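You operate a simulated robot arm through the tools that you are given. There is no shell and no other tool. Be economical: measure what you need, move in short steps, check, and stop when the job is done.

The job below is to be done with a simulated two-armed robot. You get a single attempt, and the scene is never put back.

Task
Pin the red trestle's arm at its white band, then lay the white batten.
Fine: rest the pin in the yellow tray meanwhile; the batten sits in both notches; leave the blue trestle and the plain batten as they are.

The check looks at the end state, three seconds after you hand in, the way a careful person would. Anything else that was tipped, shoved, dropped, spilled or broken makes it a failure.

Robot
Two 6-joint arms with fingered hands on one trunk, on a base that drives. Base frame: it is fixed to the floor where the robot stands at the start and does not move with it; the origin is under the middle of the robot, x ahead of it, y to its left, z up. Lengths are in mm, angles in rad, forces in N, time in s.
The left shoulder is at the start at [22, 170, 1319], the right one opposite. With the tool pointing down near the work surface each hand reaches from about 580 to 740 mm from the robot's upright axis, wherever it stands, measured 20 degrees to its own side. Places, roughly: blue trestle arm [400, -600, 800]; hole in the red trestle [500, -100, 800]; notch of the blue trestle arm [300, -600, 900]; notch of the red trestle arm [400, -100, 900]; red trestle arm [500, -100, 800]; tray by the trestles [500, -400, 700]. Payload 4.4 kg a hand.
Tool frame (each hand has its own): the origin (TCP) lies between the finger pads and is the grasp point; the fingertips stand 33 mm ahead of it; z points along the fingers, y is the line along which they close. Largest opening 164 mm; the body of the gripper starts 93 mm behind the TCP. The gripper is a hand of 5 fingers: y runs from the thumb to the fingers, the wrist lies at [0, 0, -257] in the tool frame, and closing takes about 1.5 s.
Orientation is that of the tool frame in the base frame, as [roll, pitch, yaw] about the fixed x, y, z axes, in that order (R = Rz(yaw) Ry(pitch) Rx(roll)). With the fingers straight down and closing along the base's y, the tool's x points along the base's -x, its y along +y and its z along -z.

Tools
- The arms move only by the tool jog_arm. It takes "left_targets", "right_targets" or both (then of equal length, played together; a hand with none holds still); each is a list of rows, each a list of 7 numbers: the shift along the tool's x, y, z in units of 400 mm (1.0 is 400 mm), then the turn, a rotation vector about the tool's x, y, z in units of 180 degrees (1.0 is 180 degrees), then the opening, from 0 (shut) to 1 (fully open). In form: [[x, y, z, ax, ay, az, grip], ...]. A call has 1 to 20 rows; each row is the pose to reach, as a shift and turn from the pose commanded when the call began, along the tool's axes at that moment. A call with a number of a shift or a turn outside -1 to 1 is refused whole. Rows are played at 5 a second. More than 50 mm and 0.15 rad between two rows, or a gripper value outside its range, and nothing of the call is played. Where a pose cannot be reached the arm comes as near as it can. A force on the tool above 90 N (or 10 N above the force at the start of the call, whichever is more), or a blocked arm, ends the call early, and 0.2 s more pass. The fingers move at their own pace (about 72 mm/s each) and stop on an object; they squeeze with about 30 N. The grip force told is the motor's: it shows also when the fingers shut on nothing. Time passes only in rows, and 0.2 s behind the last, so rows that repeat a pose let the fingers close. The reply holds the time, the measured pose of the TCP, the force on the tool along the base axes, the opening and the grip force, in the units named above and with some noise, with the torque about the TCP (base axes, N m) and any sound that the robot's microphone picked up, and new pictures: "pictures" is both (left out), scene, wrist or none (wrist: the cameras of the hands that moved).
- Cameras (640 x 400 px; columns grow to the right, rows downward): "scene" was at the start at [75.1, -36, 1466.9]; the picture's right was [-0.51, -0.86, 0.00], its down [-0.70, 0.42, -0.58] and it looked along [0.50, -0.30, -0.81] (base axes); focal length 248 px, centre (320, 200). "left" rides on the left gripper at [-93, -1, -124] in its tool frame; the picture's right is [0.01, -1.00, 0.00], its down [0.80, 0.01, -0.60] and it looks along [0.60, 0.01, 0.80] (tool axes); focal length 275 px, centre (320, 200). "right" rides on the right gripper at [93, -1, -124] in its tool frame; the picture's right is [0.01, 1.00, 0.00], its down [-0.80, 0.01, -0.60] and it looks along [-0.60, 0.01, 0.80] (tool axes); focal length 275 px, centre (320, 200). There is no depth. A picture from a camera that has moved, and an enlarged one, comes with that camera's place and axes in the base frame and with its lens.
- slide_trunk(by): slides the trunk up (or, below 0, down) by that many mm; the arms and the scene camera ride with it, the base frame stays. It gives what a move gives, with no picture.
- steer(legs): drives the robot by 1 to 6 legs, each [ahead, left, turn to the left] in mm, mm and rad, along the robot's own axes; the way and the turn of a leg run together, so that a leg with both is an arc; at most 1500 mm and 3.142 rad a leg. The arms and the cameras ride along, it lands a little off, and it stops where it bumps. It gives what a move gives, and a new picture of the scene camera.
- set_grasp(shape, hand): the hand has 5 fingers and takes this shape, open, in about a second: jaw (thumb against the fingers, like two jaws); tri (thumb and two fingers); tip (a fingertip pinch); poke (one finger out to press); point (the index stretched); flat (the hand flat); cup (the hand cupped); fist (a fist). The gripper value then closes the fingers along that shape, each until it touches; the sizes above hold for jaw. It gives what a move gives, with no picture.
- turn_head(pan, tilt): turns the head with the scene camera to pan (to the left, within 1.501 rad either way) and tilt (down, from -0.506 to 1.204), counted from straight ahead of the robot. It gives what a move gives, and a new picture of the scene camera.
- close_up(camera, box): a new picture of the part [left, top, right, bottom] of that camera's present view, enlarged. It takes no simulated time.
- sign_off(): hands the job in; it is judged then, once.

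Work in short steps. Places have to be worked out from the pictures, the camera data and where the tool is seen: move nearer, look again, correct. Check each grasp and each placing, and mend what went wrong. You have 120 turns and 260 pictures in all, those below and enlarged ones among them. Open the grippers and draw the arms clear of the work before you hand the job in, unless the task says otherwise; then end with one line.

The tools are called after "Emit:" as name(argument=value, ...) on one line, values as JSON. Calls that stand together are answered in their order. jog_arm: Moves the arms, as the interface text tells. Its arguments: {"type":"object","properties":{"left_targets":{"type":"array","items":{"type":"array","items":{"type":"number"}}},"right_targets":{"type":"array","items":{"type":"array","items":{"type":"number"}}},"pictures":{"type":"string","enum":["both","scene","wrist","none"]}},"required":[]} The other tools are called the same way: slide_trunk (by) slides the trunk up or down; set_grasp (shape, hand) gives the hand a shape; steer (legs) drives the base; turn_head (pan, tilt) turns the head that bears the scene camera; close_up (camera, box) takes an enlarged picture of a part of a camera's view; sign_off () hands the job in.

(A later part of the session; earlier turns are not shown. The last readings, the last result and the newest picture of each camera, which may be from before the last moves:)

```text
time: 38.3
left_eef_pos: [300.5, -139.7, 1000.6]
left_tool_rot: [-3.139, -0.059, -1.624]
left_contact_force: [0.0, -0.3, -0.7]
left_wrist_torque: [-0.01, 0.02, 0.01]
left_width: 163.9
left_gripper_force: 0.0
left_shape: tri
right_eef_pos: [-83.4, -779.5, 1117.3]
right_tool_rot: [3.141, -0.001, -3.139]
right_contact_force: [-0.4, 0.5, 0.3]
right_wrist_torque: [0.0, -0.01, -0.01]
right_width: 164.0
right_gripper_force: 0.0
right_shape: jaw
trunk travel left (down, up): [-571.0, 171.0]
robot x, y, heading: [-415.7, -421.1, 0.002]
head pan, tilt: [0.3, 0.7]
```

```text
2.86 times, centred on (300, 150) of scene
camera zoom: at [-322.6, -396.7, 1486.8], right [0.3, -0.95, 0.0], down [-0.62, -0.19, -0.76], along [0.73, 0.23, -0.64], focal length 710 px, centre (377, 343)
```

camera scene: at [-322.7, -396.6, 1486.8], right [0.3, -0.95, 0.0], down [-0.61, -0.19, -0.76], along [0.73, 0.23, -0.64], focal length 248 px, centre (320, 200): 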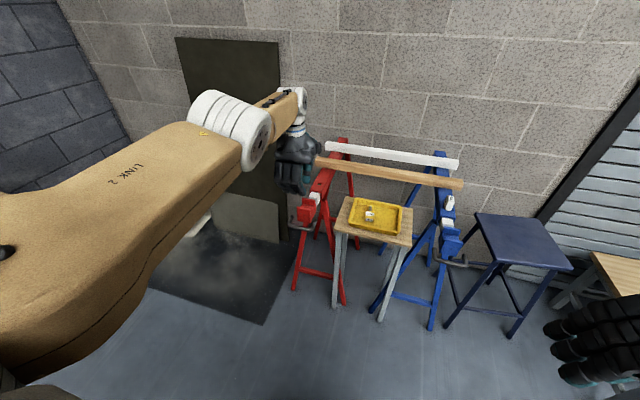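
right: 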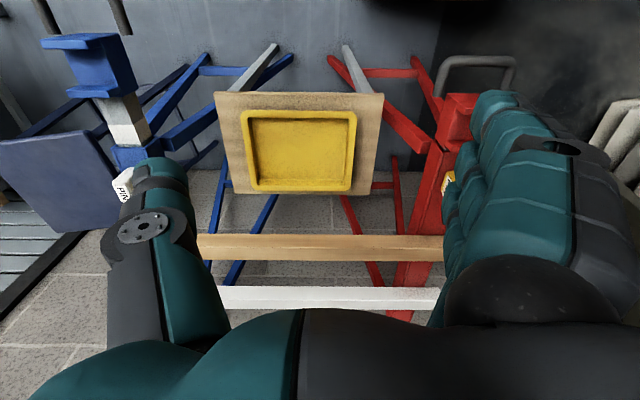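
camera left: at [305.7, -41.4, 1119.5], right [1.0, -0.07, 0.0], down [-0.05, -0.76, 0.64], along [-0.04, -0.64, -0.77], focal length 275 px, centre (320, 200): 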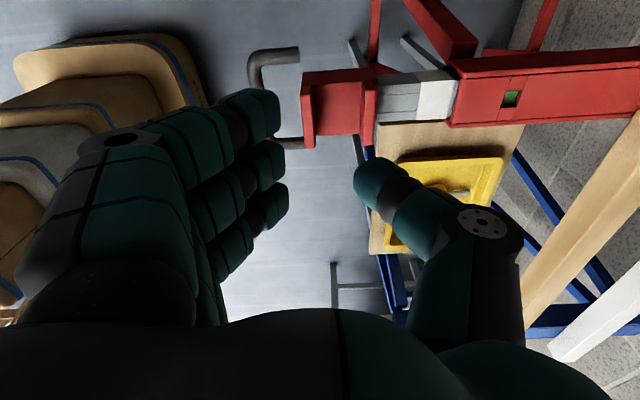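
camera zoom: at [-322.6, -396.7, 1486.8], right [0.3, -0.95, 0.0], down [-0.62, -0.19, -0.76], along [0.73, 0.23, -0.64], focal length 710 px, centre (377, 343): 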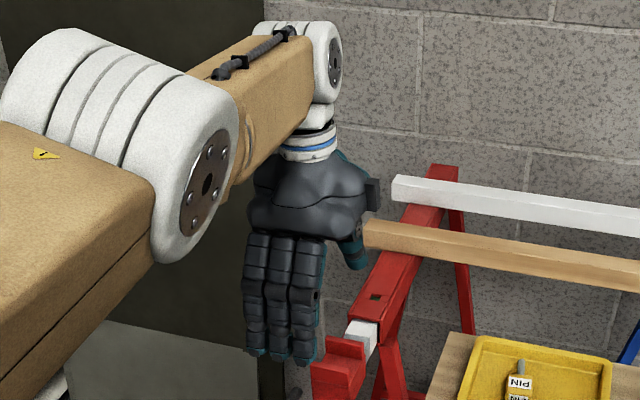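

I undo the yaw in free air, partly closing to see the tri shape.

Emit:
jog_arm(left_targets=[[0, 0, -0.01, 0, 0, 0.044, 0.8], [0, 0, -0.02, 0, 0, 0.088, 0.7], [0, 0, -0.03, 0, 0, 0.132, 0.6], [0, 0, -0.04, 0, 0, 0.176, 0.45], [0, 0, -0.05, 0, 0, 0.22, 0.45], [0, 0, -0.06, 0, 0, 0.264, 0.45], [0, 0, -0.06, 0, 0, 0.308, 0.45], [0, 0, -0.06, 0, 0, 0.352, 0.45], [0, 0, -0.06, 0, 0, 0.396, 0.45], [0, 0, -0.06, 0, 0, 0.44, 0.45], [0, 0, -0.06, 0, 0, 0.483, 0.45], [0, 0, -0.06, 0, 0, 0.483, 0.45]], pictures="wrist")

Emit:
steer(legs=[[90, -60, -0.15]])

```text
time: 40.9
left_eef_pos: [302.7, -137.0, 1022.0]
left_tool_rot: [-3.085, 0.003, 3.141]
left_contact_force: [-0.5, 0.0, 0.5]
left_wrist_torque: [-0.01, -0.05, -0.01]
left_width: 75.0
left_gripper_force: 0.1
left_shape: tri
right_eef_pos: [-83.6, -779.3, 1116.8]
right_tool_rot: [3.14, -0.002, -3.138]
right_contact_force: [-0.2, -0.4, 0.2]
right_wrist_torque: [-0.03, 0.01, 0.01]
right_width: 163.9
right_gripper_force: 0.0
right_shape: jaw
trunk travel left (down, up): [-571.0, 171.0]
robot x, y, heading: [-415.6, -422.4, 0.001]
head pan, tilt: [0.3, 0.7]
camera left: at [394.5, -133.0, 1146.2], right [-0.01, -1.0, 0.06], down [-0.8, 0.05, 0.6], along [-0.6, -0.04, -0.8], focal length 275 px, centre (320, 200)
```

left: 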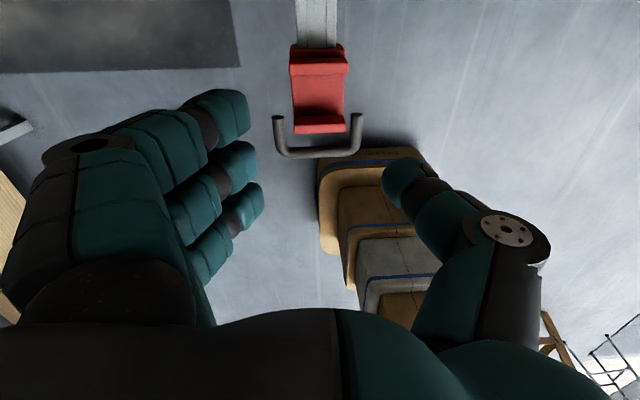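

```text
time: 42.1
left_eef_pos: [423.8, -315.8, 1022.9]
left_tool_rot: [-3.087, 0.0, 2.99]
left_contact_force: [0.8, -0.9, 0.3]
left_wrist_torque: [0.04, 0.03, 0.02]
left_width: 74.8
left_gripper_force: 0.0
left_shape: tri
right_eef_pos: [-53.5, -891.5, 1115.9]
right_tool_rot: [3.141, -0.004, 2.994]
right_contact_force: [-0.1, 0.0, -0.2]
right_wrist_torque: [0.03, 0.04, 0.01]
right_width: 163.9
right_gripper_force: 0.1
right_shape: jaw
trunk travel left (down, up): [-571.0, 171.0]
robot x, y, heading: [-328.8, -491.5, -0.148]
head pan, tilt: [0.3, 0.7]
camera scene: at [-232.5, -477.4, 1486.7], right [0.15, -0.99, 0.0], down [-0.64, -0.1, -0.76], along [0.76, 0.12, -0.64], focal length 248 px, centre (320, 200)
```

scene: 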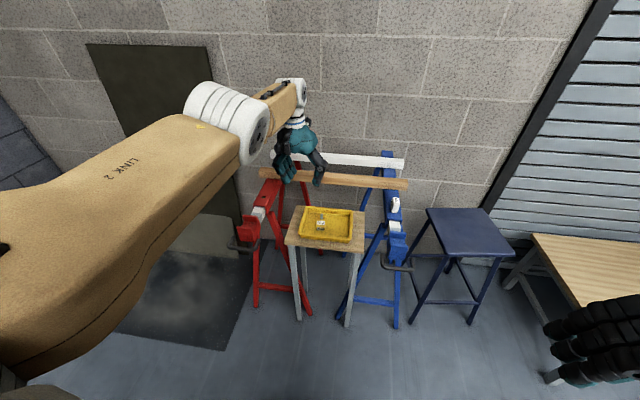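

Tri looks almost like jaw from this side. I try "tip" and view it.

Emit:
set_grasp(shape="tip", hand="left")

Emit:
jog_arm(left_targets=[[0, 0, 0, 0, 0, 0, 0.7], [0, 0, 0, 0, 0, 0, 0.45], [0, 0, 0, 0, 0, 0, 0.45], [0, 0, 0, 0, 0, 0, 0.45], [0, 0, 0, 0, 0, 0, 0.45]], pictures="wrist")

Emit:
close_up(camera="scene", box=[240, 80, 400, 260])

```text
time: 43.0
left_eef_pos: [423.7, -314.1, 1022.8]
left_tool_rot: [-3.084, 0.002, 2.989]
left_contact_force: [-0.4, -0.1, 0.1]
left_wrist_torque: [-0.03, -0.04, -0.01]
left_width: 164.0
left_gripper_force: 0.1
left_shape: tip
right_eef_pos: [-54.7, -891.1, 1116.9]
right_tool_rot: [3.139, -0.001, 2.993]
right_contact_force: [-0.3, 0.0, -0.4]
right_wrist_torque: [-0.04, 0.01, 0.02]
right_width: 164.0
right_gripper_force: 0.1
right_shape: jaw
trunk travel left (down, up): [-571.0, 171.0]
robot x, y, heading: [-328.0, -489.9, -0.145]
head pan, tilt: [0.3, 0.7]
```

```text
time: 44.2
left_eef_pos: [424.9, -313.8, 1023.0]
left_tool_rot: [-3.083, 0.003, 2.99]
left_contact_force: [1.1, -0.5, 0.8]
left_wrist_torque: [0.01, 0.02, 0.04]
left_width: 74.8
left_gripper_force: 0.1
left_shape: tip
right_eef_pos: [-53.8, -890.8, 1118.2]
right_tool_rot: [3.139, -0.001, 2.992]
right_contact_force: [-0.5, 0.1, -0.1]
right_wrist_torque: [-0.03, -0.01, 0.03]
right_width: 163.8
right_gripper_force: 0.0
right_shape: jaw
trunk travel left (down, up): [-571.0, 171.0]
robot x, y, heading: [-326.0, -490.7, -0.153]
head pan, tilt: [0.3, 0.7]
camera left: at [515.6, -323.4, 1146.1], right [-0.16, -0.98, 0.06], down [-0.79, 0.16, 0.6], along [-0.6, 0.05, -0.8], focal length 275 px, centre (320, 200)
```

left: 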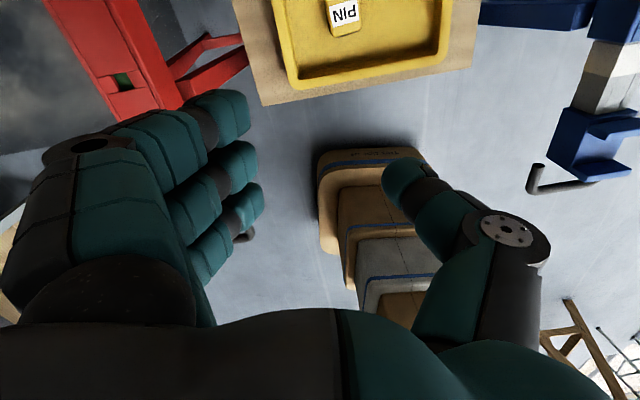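

```text
2.22 times, centred on (320, 170) of scene
camera zoom: at [-233.3, -476.3, 1486.8], right [0.15, -0.99, 0.0], down [-0.64, -0.1, -0.76], along [0.76, 0.12, -0.64], focal length 552 px, centre (320, 267)
```

zoom: 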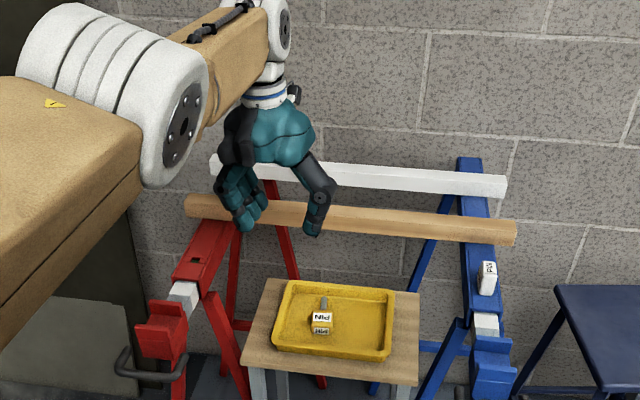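

Tip looks the same too, so I'll use jaw with the lower finger edge kept above the knob's shaft end. I drive so the hand comes over the knob (about (487,-374)), and lower the trunk.

Emit:
steer(legs=[[68, -50, 0]])

Emit:
set_grasp(shape="jaw", hand="left")

Emit:
slide_trunk(by=-130)

Emit:
jog_arm(left_targets=[[0, 0, 0, 0.009, 0, -0.036, 0.7], [0, 0, 0, 0.018, 0, -0.073, 0.45], [0, 0, 0, 0.018, 0, -0.073, 0.45]])

```text
time: 45.3
left_eef_pos: [484.3, -372.8, 1022.2]
left_tool_rot: [-3.085, 0.001, 2.99]
left_contact_force: [1.3, -0.8, -0.7]
left_wrist_torque: [0.02, 0.06, 0.0]
left_width: 74.8
left_gripper_force: 0.0
left_shape: tip
right_eef_pos: [7.3, -950.2, 1116.9]
right_tool_rot: [3.138, -0.001, 2.995]
right_contact_force: [0.9, -0.1, 0.0]
right_wrist_torque: [0.06, 0.02, -0.05]
right_width: 163.8
right_gripper_force: 0.0
right_shape: jaw
trunk travel left (down, up): [-571.0, 171.0]
robot x, y, heading: [-267.9, -547.1, -0.151]
head pan, tilt: [0.3, 0.7]
camera scene: at [-171.7, -536.1, 1486.7], right [0.15, -0.99, 0.0], down [-0.64, -0.1, -0.76], along [0.76, 0.12, -0.65], focal length 248 px, centre (320, 200)
```

scene: 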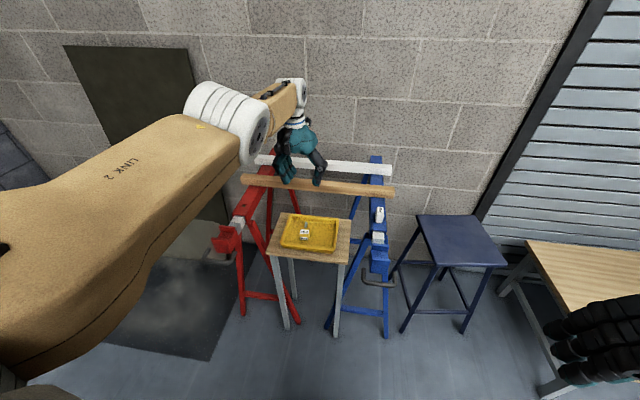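

```text
time: 46.2
left_eef_pos: [484.0, -370.8, 1023.5]
left_tool_rot: [-3.085, 0.001, 2.991]
left_contact_force: [-0.3, 0.2, -0.6]
left_wrist_torque: [-0.02, 0.01, 0.0]
left_width: 163.5
left_gripper_force: 0.0
left_shape: jaw
right_eef_pos: [7.9, -948.1, 1117.7]
right_tool_rot: [3.138, -0.002, 2.996]
right_contact_force: [1.1, 0.0, 0.4]
right_wrist_torque: [-0.02, 0.01, -0.02]
right_width: 164.1
right_gripper_force: 0.0
right_shape: jaw
trunk travel left (down, up): [-571.0, 171.0]
robot x, y, heading: [-270.3, -548.1, -0.142]
head pan, tilt: [0.3, 0.7]
```

```text
time: 47.8
left_eef_pos: [484.8, -371.8, 878.5]
left_tool_rot: [-3.085, -0.026, 2.992]
left_contact_force: [-0.2, 0.9, 0.8]
left_wrist_torque: [0.01, 0.0, -0.01]
left_width: 164.0
left_gripper_force: 0.0
left_shape: jaw
right_eef_pos: [7.1, -948.6, 989.5]
right_tool_rot: [-3.141, 0.0, 2.995]
right_contact_force: [0.3, 0.6, 0.6]
right_wrist_torque: [0.03, -0.01, 0.01]
right_width: 163.8
right_gripper_force: 0.0
right_shape: jaw
trunk travel left (down, up): [-441.0, 301.0]
robot x, y, heading: [-269.1, -541.6, -0.144]
head pan, tilt: [0.3, 0.7]
```

```text
time: 48.6
left_eef_pos: [484.6, -371.6, 877.5]
left_tool_rot: [-3.035, -0.042, -3.062]
left_contact_force: [-0.3, -0.2, -0.5]
left_wrist_torque: [-0.02, 0.01, -0.01]
left_width: 74.6
left_gripper_force: 0.0
left_shape: jaw
right_eef_pos: [7.5, -949.2, 988.2]
right_tool_rot: [3.14, 0.0, 2.996]
right_contact_force: [0.2, 0.2, 0.9]
right_wrist_torque: [0.0, 0.02, -0.03]
right_width: 163.7
right_gripper_force: 0.2
right_shape: jaw
trunk travel left (down, up): [-441.0, 301.0]
robot x, y, heading: [-267.8, -546.6, -0.144]
head pan, tilt: [0.3, 0.7]
camera scene: at [-162.0, -536.5, 1356.3], right [0.15, -0.99, 0.0], down [-0.64, -0.1, -0.76], along [0.76, 0.12, -0.64], focal length 248 px, centre (320, 200)
camera left: at [580.3, -352.8, 995.8], right [0.07, -0.99, 0.11], down [-0.78, 0.01, 0.63], along [-0.63, -0.13, -0.77], focal length 275 px, centre (320, 200)
```

scene: 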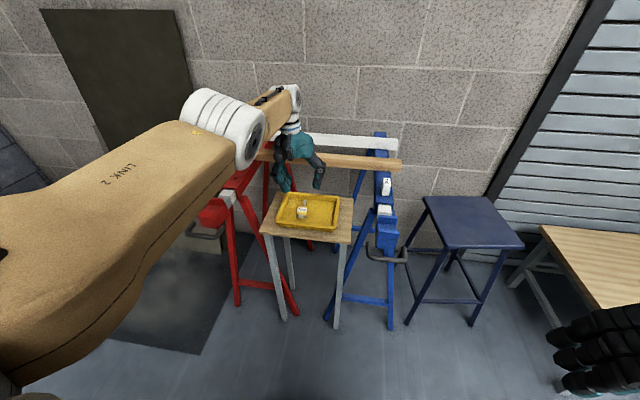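
left: 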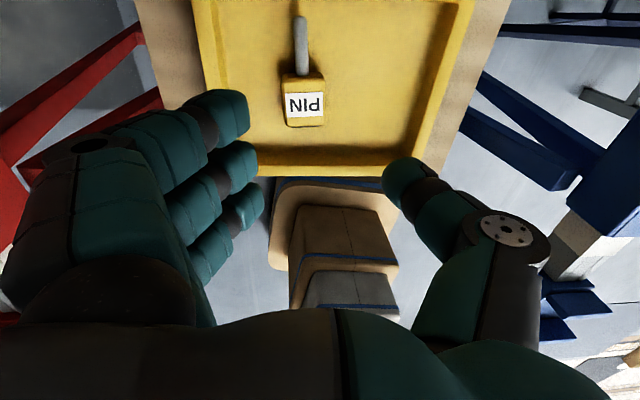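

The pin knob is at x 473–516, y≈-372. I correct the hand's tilt and descend to z≈805.

Emit:
jog_arm(left_targets=[[0, 0, 0.05, -0.017, -0.007, 0, 0.45], [0, 0, 0.1, -0.034, -0.0134, 0, 0.45], [0, 0, 0.18, -0.034, -0.0134, 0, 0.45], [0, 0, 0.18, -0.034, -0.0134, 0, 0.45]])

Emit:
close_up(camera="scene", box=[240, 120, 400, 260])

```text
time: 49.6
left_eef_pos: [480.6, -378.7, 805.6]
left_tool_rot: [-3.14, 0.0, -3.061]
left_contact_force: [0.1, -0.7, 0.3]
left_wrist_torque: [-0.02, -0.02, -0.04]
left_width: 74.7
left_gripper_force: 0.0
left_shape: jaw
right_eef_pos: [6.8, -950.1, 988.2]
right_tool_rot: [3.139, 0.0, 2.995]
right_contact_force: [0.3, -0.5, 0.5]
right_wrist_torque: [0.03, 0.01, -0.03]
right_width: 164.2
right_gripper_force: 0.0
right_shape: jaw
trunk travel left (down, up): [-441.0, 301.0]
robot x, y, heading: [-266.7, -546.9, -0.151]
head pan, tilt: [0.3, 0.7]
camera scene: at [-162.5, -536.7, 1356.4], right [0.15, -0.99, 0.0], down [-0.64, -0.1, -0.77], along [0.76, 0.12, -0.64], focal length 248 px, centre (320, 200)
camera left: at [571.7, -372.6, 928.3], right [0.07, -1.0, 0.0], down [-0.8, -0.06, 0.6], along [-0.6, -0.04, -0.8], focal length 275 px, centre (320, 200)
```

scene: 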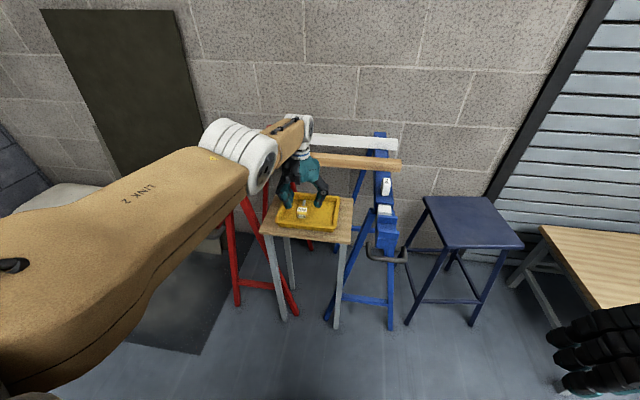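
left: 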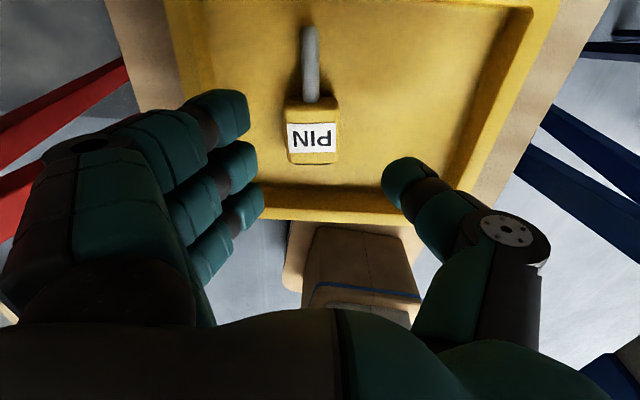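

```text
2.86 times, centred on (320, 190) of scene
camera zoom: at [-162.5, -536.7, 1356.4], right [0.15, -0.99, 0.0], down [-0.64, -0.1, -0.77], along [0.76, 0.12, -0.64], focal length 710 px, centre (320, 229)
```

zoom: 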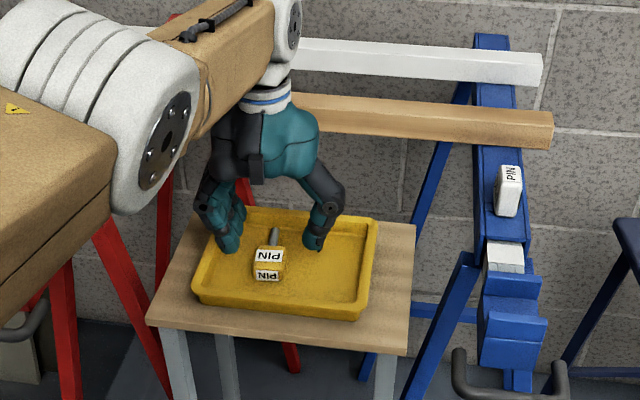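

Knob centre (498,-372), x 476–520. I shift to TCP (487,-372) and lower to z≈771.

Emit:
jog_arm(left_targets=[[-0.015, 0.0175, 0.03, 0, 0, 0, 0.45], [-0.017, 0.019, 0.06, 0, 0, 0, 0.45], [-0.017, 0.019, 0.086, 0, 0, 0, 0.45], [-0.017, 0.019, 0.086, 0, 0, 0, 0.45]], pictures="wrist")

Emit:
close_up(camera="scene", box=[260, 160, 350, 240])

```text
time: 50.6
left_eef_pos: [476.4, -368.8, 778.4]
left_tool_rot: [3.14, 0.008, -3.062]
left_contact_force: [3.6, 0.9, 23.6]
left_wrist_torque: [1.18, 1.06, -0.32]
left_width: 75.0
left_gripper_force: 0.0
left_shape: jaw
left hand out of reach, approached as far as the arm can: row 1, 2, 3, 4
right_eef_pos: [5.3, -949.8, 987.7]
right_tool_rot: [3.14, 0.001, 2.994]
right_contact_force: [0.5, 0.5, 0.5]
right_wrist_torque: [-0.01, 0.0, 0.0]
right_width: 164.0
right_gripper_force: 0.0
right_shape: jaw
trunk travel left (down, up): [-441.0, 301.0]
robot x, y, heading: [-265.8, -549.3, -0.148]
head pan, tilt: [0.3, 0.7]
camera left: at [567.0, -364.0, 902.6], right [0.07, -1.0, 0.0], down [-0.8, -0.06, 0.59], along [-0.59, -0.04, -0.8], focal length 275 px, centre (320, 200)
```

left: 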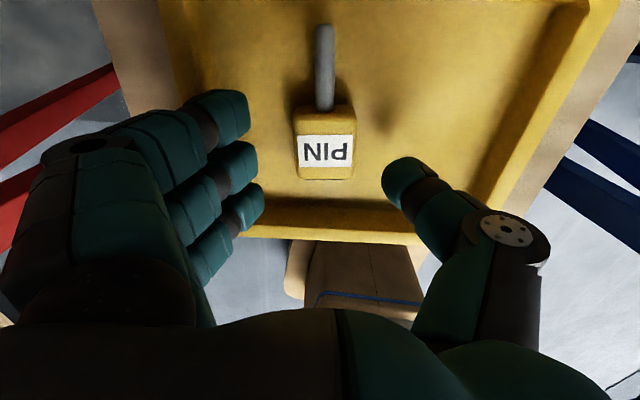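

```text
5.00 times, centred on (305, 200) of scene
camera zoom: at [-163.8, -537.2, 1356.8], right [0.15, -0.99, 0.0], down [-0.64, -0.1, -0.77], along [0.76, 0.12, -0.64], focal length 1242 px, centre (395, 200)
```

zoom: 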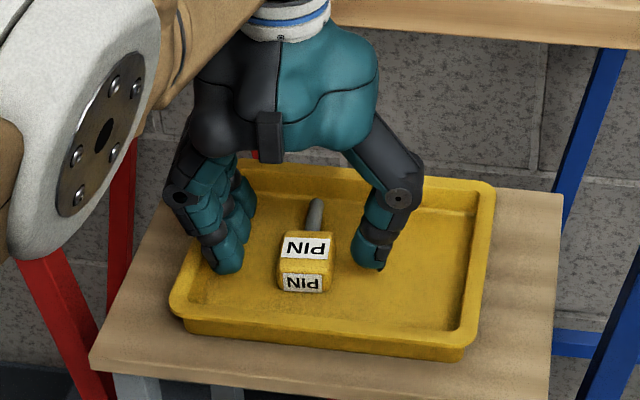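

A rear fingertip met the tray's near wall (contact at about x-45, y+50 from the TCP). I raise 12 mm, move the base forward a little, and come down narrower.

Emit:
jog_arm(left_targets=[[0, 0, -0.02, 0, 0, 0, 0.4], [0, 0, -0.04, 0, 0, 0, 0.36], [0, 0, -0.04, 0, 0, 0, 0.36]], pictures="none")

Emit:
steer(legs=[[22, -2, 0]])

Emit:
close_up(camera="left", box=[160, 0, 480, 240])

```text
time: 51.4
left_eef_pos: [475.7, -369.4, 788.7]
left_tool_rot: [3.141, -0.005, -3.059]
left_contact_force: [0.2, -0.2, 0.7]
left_wrist_torque: [0.0, 0.0, 0.0]
left_width: 59.9
left_gripper_force: 0.1
left_shape: jaw
right_eef_pos: [8.0, -948.8, 988.1]
right_tool_rot: [3.14, -0.001, 2.995]
right_contact_force: [0.9, 0.7, 0.3]
right_wrist_torque: [-0.02, 0.0, 0.04]
right_width: 163.7
right_gripper_force: 0.0
right_shape: jaw
trunk travel left (down, up): [-441.0, 301.0]
robot x, y, heading: [-267.6, -546.2, -0.142]
head pan, tilt: [0.3, 0.7]
```

```text
time: 52.2
left_eef_pos: [499.6, -373.5, 788.5]
left_tool_rot: [3.141, -0.005, -3.06]
left_contact_force: [0.3, 0.0, -0.7]
left_wrist_torque: [0.0, 0.07, 0.0]
left_width: 60.0
left_gripper_force: 0.0
left_shape: jaw
right_eef_pos: [30.3, -954.3, 988.1]
right_tool_rot: [3.139, -0.002, 2.996]
right_contact_force: [0.5, -0.4, -0.7]
right_wrist_torque: [0.05, 0.09, 0.0]
right_width: 164.1
right_gripper_force: 0.0
right_shape: jaw
trunk travel left (down, up): [-441.0, 301.0]
robot x, y, heading: [-249.4, -553.4, -0.148]
head pan, tilt: [0.3, 0.7]
camera scene: at [-138.1, -542.2, 1356.1], right [0.15, -0.99, 0.0], down [-0.64, -0.1, -0.76], along [0.75, 0.12, -0.65], focal length 248 px, centre (320, 200)
```

scene: 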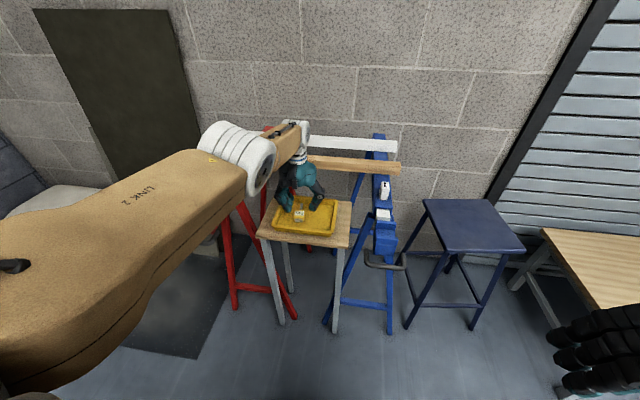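

```text
1.67 times, centred on (320, 120) of left
camera zoom: at [591.6, -368.7, 911.3], right [0.07, -1.0, 0.0], down [-0.8, -0.06, 0.6], along [-0.6, -0.04, -0.8], focal length 459 px, centre (320, 333)
```

zoom: 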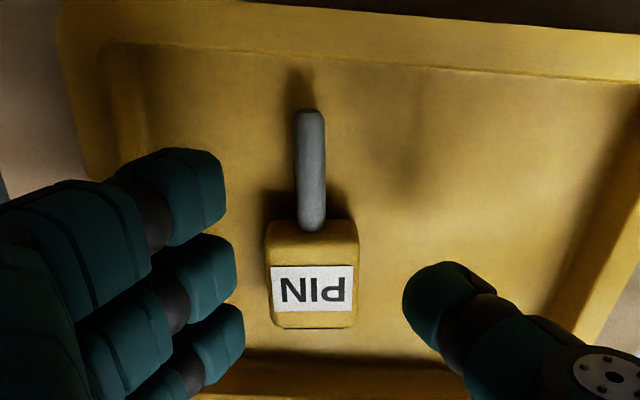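

Now TCP x≈500; I ease 8 mm back and lower to z≈769, watching the force.

Emit:
jog_arm(left_targets=[[0.012, 0.002, 0.02, 0, 0, 0, 0.36], [0.02, 0.003, 0.04, 0, 0, 0, 0.36], [0.02, 0.003, 0.048, 0, 0, 0, 0.36]], pictures="wrist")

```text
time: 53.0
left_eef_pos: [492.5, -374.4, 774.0]
left_tool_rot: [-3.141, -0.002, -3.064]
left_contact_force: [-4.6, -0.8, 11.2]
left_wrist_torque: [0.08, -1.82, 0.04]
left_width: 60.0
left_gripper_force: 0.1
left_shape: jaw
left hand out of reach, approached as far as the arm can: row 2
right_eef_pos: [28.7, -954.3, 988.2]
right_tool_rot: [3.139, -0.001, 2.995]
right_contact_force: [-0.1, -0.1, -0.4]
right_wrist_torque: [0.01, -0.03, -0.01]
right_width: 164.0
right_gripper_force: 0.2
right_shape: jaw
trunk travel left (down, up): [-441.0, 301.0]
robot x, y, heading: [-245.7, -549.8, -0.147]
head pan, tilt: [0.3, 0.7]
camera left: at [584.4, -369.1, 895.8], right [0.07, -1.0, 0.0], down [-0.8, -0.06, 0.6], along [-0.6, -0.04, -0.8], focal length 275 px, centre (320, 200)
```

left: 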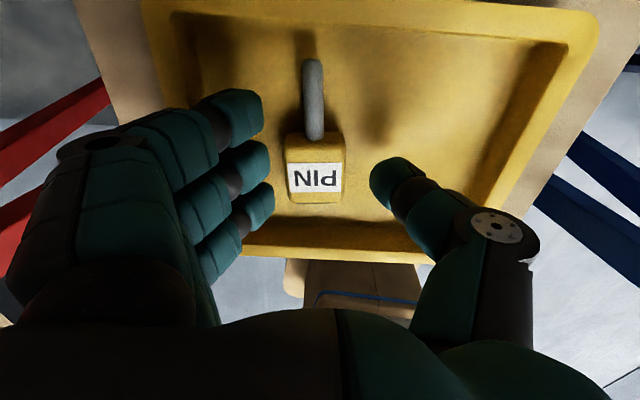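

The torque suggests contact at about 100 mm ahead and 150 mm above the TCP — perhaps the wrist camera near the plain batten. I check the scene before going on.

Emit:
close_up(camera="scene", box=[240, 120, 400, 240])

```text
3.33 times, centred on (320, 180) of scene
camera zoom: at [-142.3, -541.9, 1356.6], right [0.15, -0.99, 0.0], down [-0.64, -0.1, -0.77], along [0.76, 0.12, -0.64], focal length 828 px, centre (320, 267)
```

zoom: 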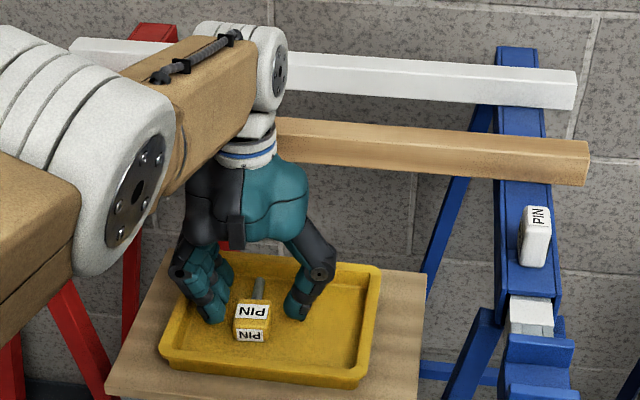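

The wrist camera has lightly touched the plain batten. I lift off at once and check whether it shifted.

Emit:
jog_arm(left_targets=[[0, 0, -0.03, 0, 0, 0, 0.45], [0, 0, -0.08, 0, 0, 0, 0.45], [0, 0, -0.15, 0, 0, 0, 0.45], [0, 0, -0.15, 0, 0, 0, 0.45]])

Emit:
close_up(camera="scene", box=[240, 120, 400, 240])

```text
time: 54.0
left_eef_pos: [504.4, -374.6, 826.9]
left_tool_rot: [3.14, -0.005, -3.059]
left_contact_force: [-0.1, -0.7, 0.0]
left_wrist_torque: [0.0, -0.01, -0.01]
left_width: 72.7
left_gripper_force: 0.1
left_shape: jaw
left hand out of reach, approached as far as the arm can: row 1, 2, 3, 4
right_eef_pos: [28.4, -954.8, 987.5]
right_tool_rot: [-3.142, 0.001, 2.996]
right_contact_force: [-0.1, -0.6, 0.3]
right_wrist_torque: [0.0, 0.0, 0.0]
right_width: 163.8
right_gripper_force: 0.2
right_shape: jaw
trunk travel left (down, up): [-441.0, 301.0]
robot x, y, heading: [-248.9, -553.2, -0.148]
head pan, tilt: [0.3, 0.7]
camera scene: at [-140.1, -541.5, 1356.3], right [0.15, -0.99, 0.0], down [-0.64, -0.1, -0.76], along [0.76, 0.12, -0.64], focal length 248 px, centre (320, 200)
camera left: at [597.6, -368.9, 949.6], right [0.07, -1.0, 0.0], down [-0.79, -0.06, 0.6], along [-0.6, -0.04, -0.8], focal length 275 px, centre (320, 200)
```

scene: 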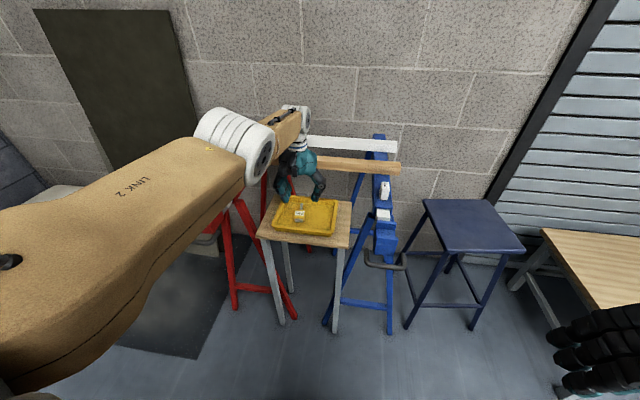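
left: 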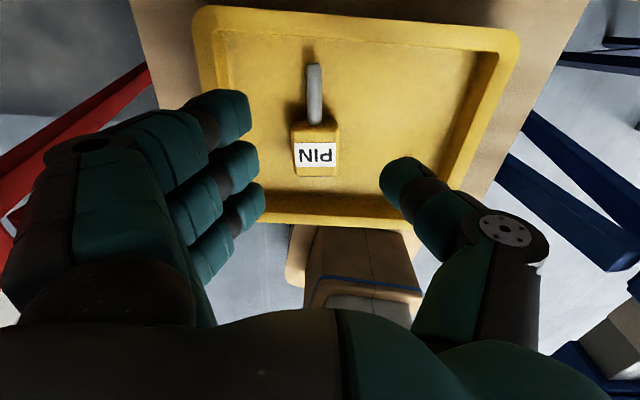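

```text
3.33 times, centred on (320, 180) of scene
camera zoom: at [-140.1, -541.5, 1356.3], right [0.15, -0.99, 0.0], down [-0.64, -0.1, -0.76], along [0.76, 0.12, -0.64], focal length 828 px, centre (320, 267)
```

zoom: 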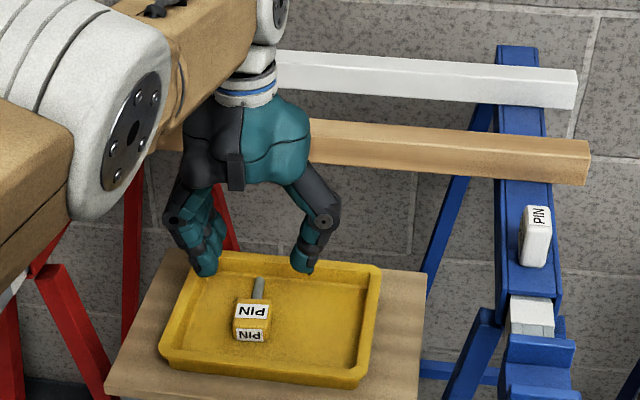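

The plain batten looks unmoved. I back the base 54 mm and tilt the hand 12° forward so the camera side stays away from the batten.

Emit:
steer(legs=[[-54, -8, 0]])

Emit:
jog_arm(left_targets=[[-0.02, 0, 0, 0, -0.033, 0, 0.4], [-0.04, 0, 0.02, 0, -0.067, 0, 0.36], [-0.08, 0, 0.05, 0, -0.067, 0, 0.36], [-0.08, 0, 0.05, 0, -0.067, 0, 0.36]])

Emit:
close_up(camera="scene", box=[240, 120, 400, 240])

```text
time: 54.9
left_eef_pos: [449.9, -374.5, 827.7]
left_tool_rot: [-3.141, -0.003, -3.061]
left_contact_force: [-0.2, -0.2, 0.6]
left_wrist_torque: [0.03, -0.06, -0.02]
left_width: 73.0
left_gripper_force: 0.0
left_shape: jaw
right_eef_pos: [-27.4, -953.9, 987.7]
right_tool_rot: [3.14, 0.002, 2.996]
right_contact_force: [-0.9, 0.2, 0.3]
right_wrist_torque: [0.01, -0.07, 0.0]
right_width: 163.8
right_gripper_force: 0.1
right_shape: jaw
trunk travel left (down, up): [-441.0, 301.0]
robot x, y, heading: [-302.4, -557.0, -0.147]
head pan, tilt: [0.3, 0.7]
camera scene: at [-196.9, -541.9, 1356.6], right [0.15, -0.99, 0.0], down [-0.64, -0.1, -0.77], along [0.76, 0.12, -0.64], focal length 248 px, centre (320, 200)
```

scene: 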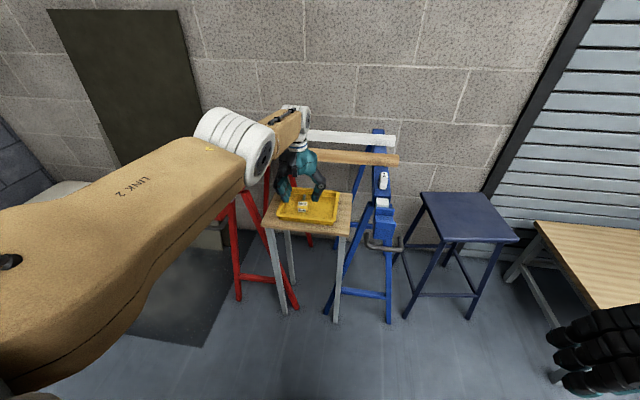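

```text
time: 55.9
left_eef_pos: [498.4, -374.2, 803.9]
left_tool_rot: [3.141, 0.205, -3.06]
left_contact_force: [0.1, 0.8, -0.1]
left_wrist_torque: [0.0, 0.02, 0.0]
left_width: 59.8
left_gripper_force: 0.0
left_shape: jaw
left hand out of reach, approached as far as the arm can: row 1, 2, 3, 4
right_eef_pos: [-24.8, -953.9, 987.6]
right_tool_rot: [-3.141, 0.0, 2.994]
right_contact_force: [-1.2, 0.5, 0.4]
right_wrist_torque: [-0.01, 0.02, 0.04]
right_width: 164.0
right_gripper_force: 0.1
right_shape: jaw
trunk travel left (down, up): [-441.0, 301.0]
robot x, y, heading: [-302.2, -553.3, -0.145]
head pan, tilt: [0.3, 0.7]
camera scene: at [-194.1, -541.7, 1356.3], right [0.15, -0.99, 0.0], down [-0.64, -0.1, -0.76], along [0.76, 0.12, -0.64], focal length 248 px, centre (320, 200)
camera left: at [563.6, -370.2, 943.2], right [0.07, -1.0, 0.0], down [-0.9, -0.06, 0.43], along [-0.42, -0.03, -0.91], focal length 275 px, centre (320, 200)
```

scene: 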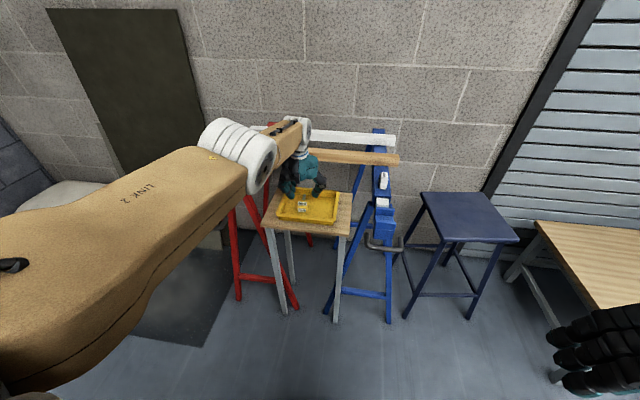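
left: 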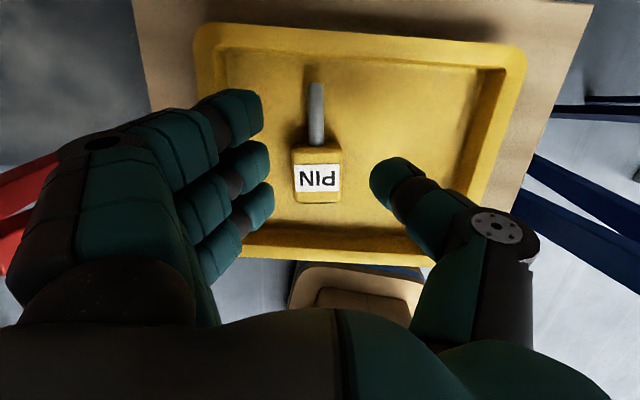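

```text
3.33 times, centred on (320, 180) of scene
camera zoom: at [-194.1, -541.7, 1356.3], right [0.15, -0.99, 0.0], down [-0.64, -0.1, -0.76], along [0.76, 0.12, -0.64], focal length 828 px, centre (320, 267)
```

zoom: 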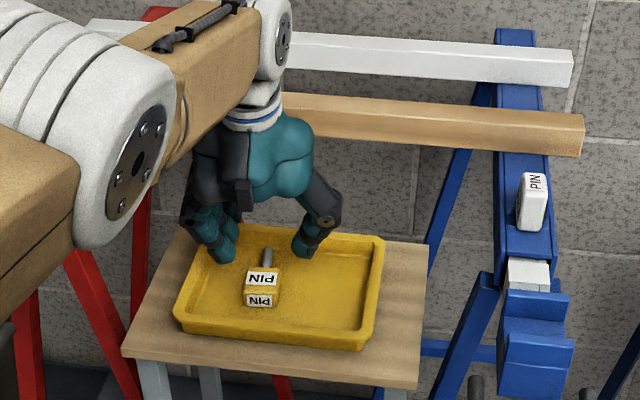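

TCP is 17 mm too far ahead; I back the base 20 mm and then descend to z≈777.

Emit:
steer(legs=[[-19, -3, 0]])

Emit:
jog_arm(left_targets=[[0.005, 0, 0.025, 0, 0, 0, 0.36], [0.01, 0, 0.05, 0, 0, 0, 0.36], [0.013, 0, 0.064, 0, 0, 0, 0.36]], pictures="wrist")

Emit:
close_up(camera="scene", box=[260, 150, 360, 230])

```text
time: 56.7
left_eef_pos: [477.7, -373.2, 805.0]
left_tool_rot: [3.14, 0.207, -3.061]
left_contact_force: [-0.4, 0.2, 0.9]
left_wrist_torque: [0.01, 0.0, -0.02]
left_width: 60.0
left_gripper_force: 0.1
left_shape: jaw
right_eef_pos: [-46.9, -954.9, 987.3]
right_tool_rot: [3.138, -0.001, 2.994]
right_contact_force: [-1.4, 0.8, 0.8]
right_wrist_torque: [-0.04, -0.09, 0.0]
right_width: 164.0
right_gripper_force: 0.1
right_shape: jaw
trunk travel left (down, up): [-441.0, 301.0]
robot x, y, heading: [-319.9, -550.3, -0.148]
head pan, tilt: [0.3, 0.7]
camera scene: at [-215.9, -541.9, 1356.5], right [0.15, -0.99, 0.0], down [-0.64, -0.1, -0.77], along [0.76, 0.12, -0.64], focal length 248 px, centre (320, 200)
```

scene: 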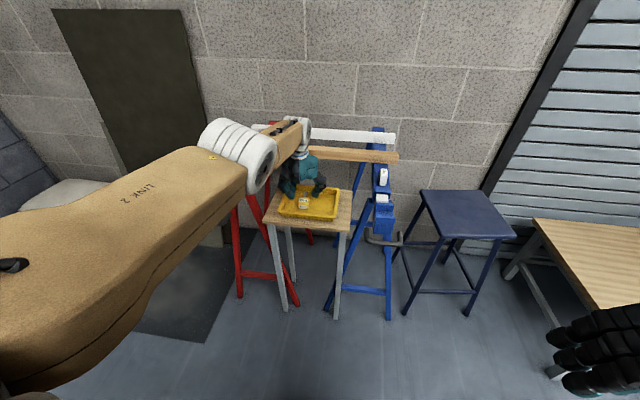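

```text
time: 57.5
left_eef_pos: [472.3, -371.8, 780.2]
left_tool_rot: [3.14, 0.205, -3.062]
left_contact_force: [1.1, -0.4, -0.1]
left_wrist_torque: [0.02, -0.08, -0.02]
left_width: 59.7
left_gripper_force: 0.0
left_shape: jaw
left hand out of reach, approached as far as the arm can: row 2, 3
right_eef_pos: [-44.1, -954.4, 987.5]
right_tool_rot: [3.14, -0.001, 2.996]
right_contact_force: [0.1, 0.8, -0.4]
right_wrist_torque: [0.0, -0.05, 0.0]
right_width: 164.0
right_gripper_force: 0.0
right_shape: jaw
trunk travel left (down, up): [-441.0, 301.0]
robot x, y, heading: [-322.4, -553.2, -0.147]
head pan, tilt: [0.3, 0.7]
camera left: at [538.1, -368.2, 919.4], right [0.07, -1.0, 0.0], down [-0.9, -0.06, 0.42], along [-0.42, -0.03, -0.91], focal length 275 px, centre (320, 200)
```

left: 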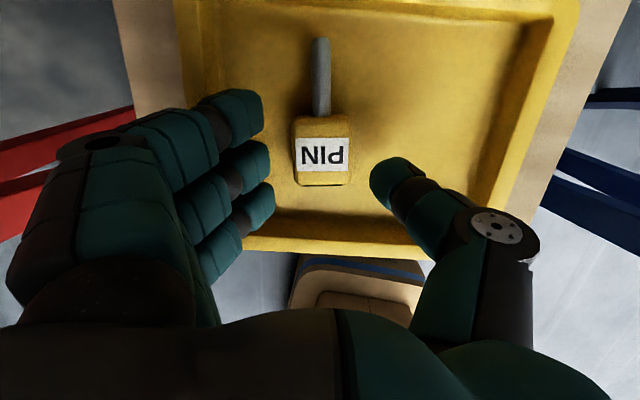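

```text
5.00 times, centred on (310, 190) of scene
camera zoom: at [-213.9, -541.7, 1356.3], right [0.15, -0.99, 0.0], down [-0.64, -0.1, -0.76], along [0.76, 0.12, -0.64], focal length 1242 px, centre (370, 250)
```

zoom: 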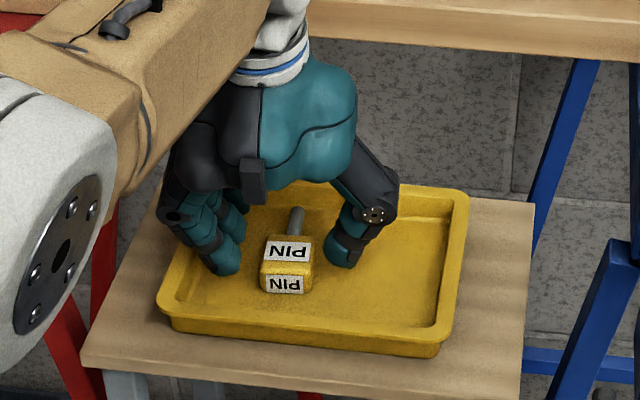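

No contact yet; the thumb is at the knob's near end. I move 12 mm ahead and 6 mm down.

Emit:
jog_arm(left_targets=[[-0.015, 0, 0.01, 0, 0, 0, 0.36], [-0.0265, 0, 0.021, 0, 0, 0, 0.36], [-0.0265, 0, 0.021, 0, 0, 0, 0.36]], pictures="wrist")

```text
time: 58.3
left_eef_pos: [474.0, -369.1, 777.8]
left_tool_rot: [-3.141, 0.206, -3.062]
left_contact_force: [1.5, -0.7, 1.8]
left_wrist_torque: [0.01, -0.01, -0.01]
left_width: 59.6
left_gripper_force: 0.1
left_shape: jaw
left hand out of reach, approached as far as the arm can: row 1, 2, 3
right_eef_pos: [-44.5, -953.7, 987.8]
right_tool_rot: [3.14, 0.0, 2.993]
right_contact_force: [-0.7, 0.8, -1.1]
right_wrist_torque: [0.01, 0.02, -0.03]
right_width: 163.6
right_gripper_force: 0.0
right_shape: jaw
trunk travel left (down, up): [-441.0, 301.0]
robot x, y, heading: [-319.2, -553.0, -0.147]
head pan, tilt: [0.3, 0.7]
camera left: at [539.3, -366.1, 916.1], right [0.07, -1.0, 0.0], down [-0.9, -0.06, 0.43], along [-0.42, -0.03, -0.91], focal length 275 px, centre (320, 200)
```

left: 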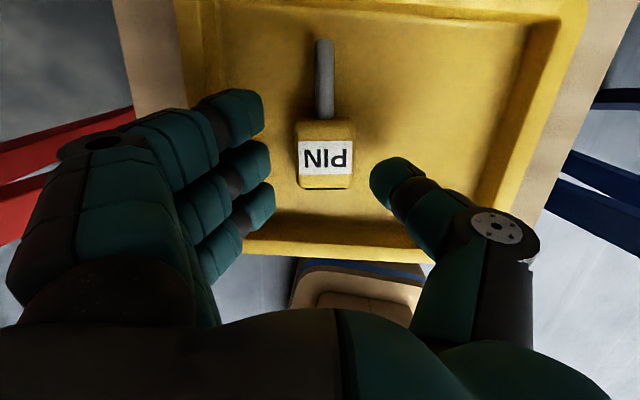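

That's the outer reach limit now; I drive the base 12 mm ahead and check.

Emit:
steer(legs=[[13, -1, 0]])

Emit:
jog_arm(left_targets=[[0, 0, 0.01, 0, 0, 0, 0.36], [0, 0, 0.015, 0, 0, 0, 0.36]], pictures="wrist")

Emit:
close_up(camera="scene", box=[260, 150, 360, 230])

```text
time: 59.1
left_eef_pos: [487.5, -373.2, 776.3]
left_tool_rot: [3.14, 0.201, -3.06]
left_contact_force: [0.4, -1.0, -1.0]
left_wrist_torque: [0.0, -0.01, 0.01]
left_width: 59.4
left_gripper_force: 0.1
left_shape: jaw
right_eef_pos: [-30.8, -955.8, 987.7]
right_tool_rot: [3.139, 0.0, 2.995]
right_contact_force: [0.8, -0.9, -0.3]
right_wrist_torque: [-0.02, 0.04, 0.02]
right_width: 164.0
right_gripper_force: 0.2
right_shape: jaw
trunk travel left (down, up): [-441.0, 301.0]
robot x, y, heading: [-303.7, -556.2, -0.146]
head pan, tilt: [0.3, 0.7]
camera scene: at [-199.7, -545.2, 1356.2], right [0.15, -0.99, 0.0], down [-0.64, -0.1, -0.76], along [0.76, 0.12, -0.65], focal length 248 px, centre (320, 200)
```

scene: 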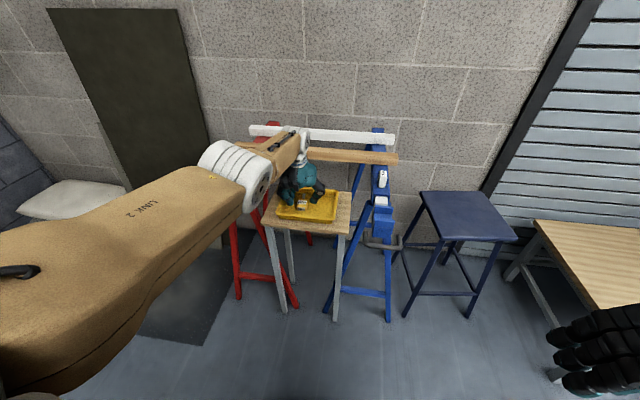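

```text
time: 59.7
left_eef_pos: [485.1, -371.8, 772.0]
left_tool_rot: [3.141, 0.204, -3.062]
left_contact_force: [-1.0, 0.4, -0.1]
left_wrist_torque: [0.0, -0.03, 0.0]
left_width: 59.4
left_gripper_force: 0.1
left_shape: jaw
left hand out of reach, approached as far as the arm can: row 2
right_eef_pos: [-32.0, -958.5, 988.8]
right_tool_rot: [-3.141, -0.003, 2.995]
right_contact_force: [-0.2, 0.0, 0.4]
right_wrist_torque: [-0.01, -0.01, 0.02]
right_width: 164.0
right_gripper_force: 0.1
right_shape: jaw
trunk travel left (down, up): [-441.0, 301.0]
robot x, y, heading: [-304.7, -556.6, -0.143]
head pan, tilt: [0.3, 0.7]
camera left: at [550.7, -368.4, 911.5], right [0.07, -1.0, 0.0], down [-0.9, -0.06, 0.42], along [-0.42, -0.03, -0.91], focal length 275 px, centre (320, 200)
```

left: 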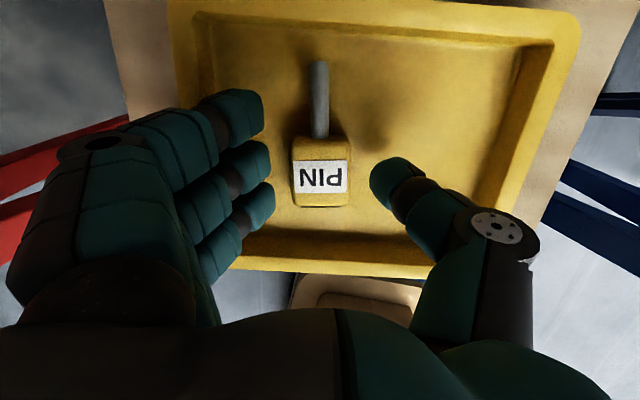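

```text
5.00 times, centred on (310, 190) of scene
camera zoom: at [-201.3, -544.8, 1356.3], right [0.15, -0.99, 0.0], down [-0.64, -0.1, -0.76], along [0.76, 0.12, -0.64], focal length 1242 px, centre (370, 250)
```

zoom: 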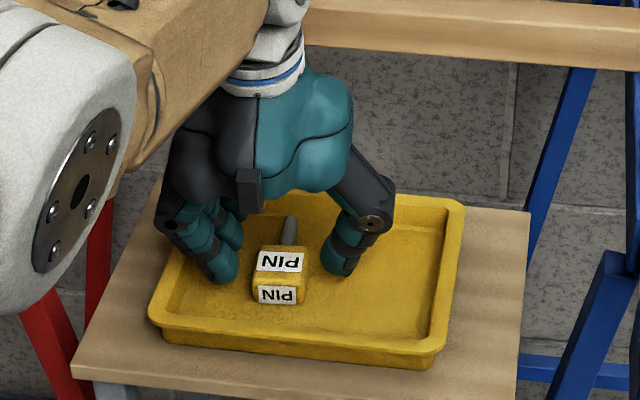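

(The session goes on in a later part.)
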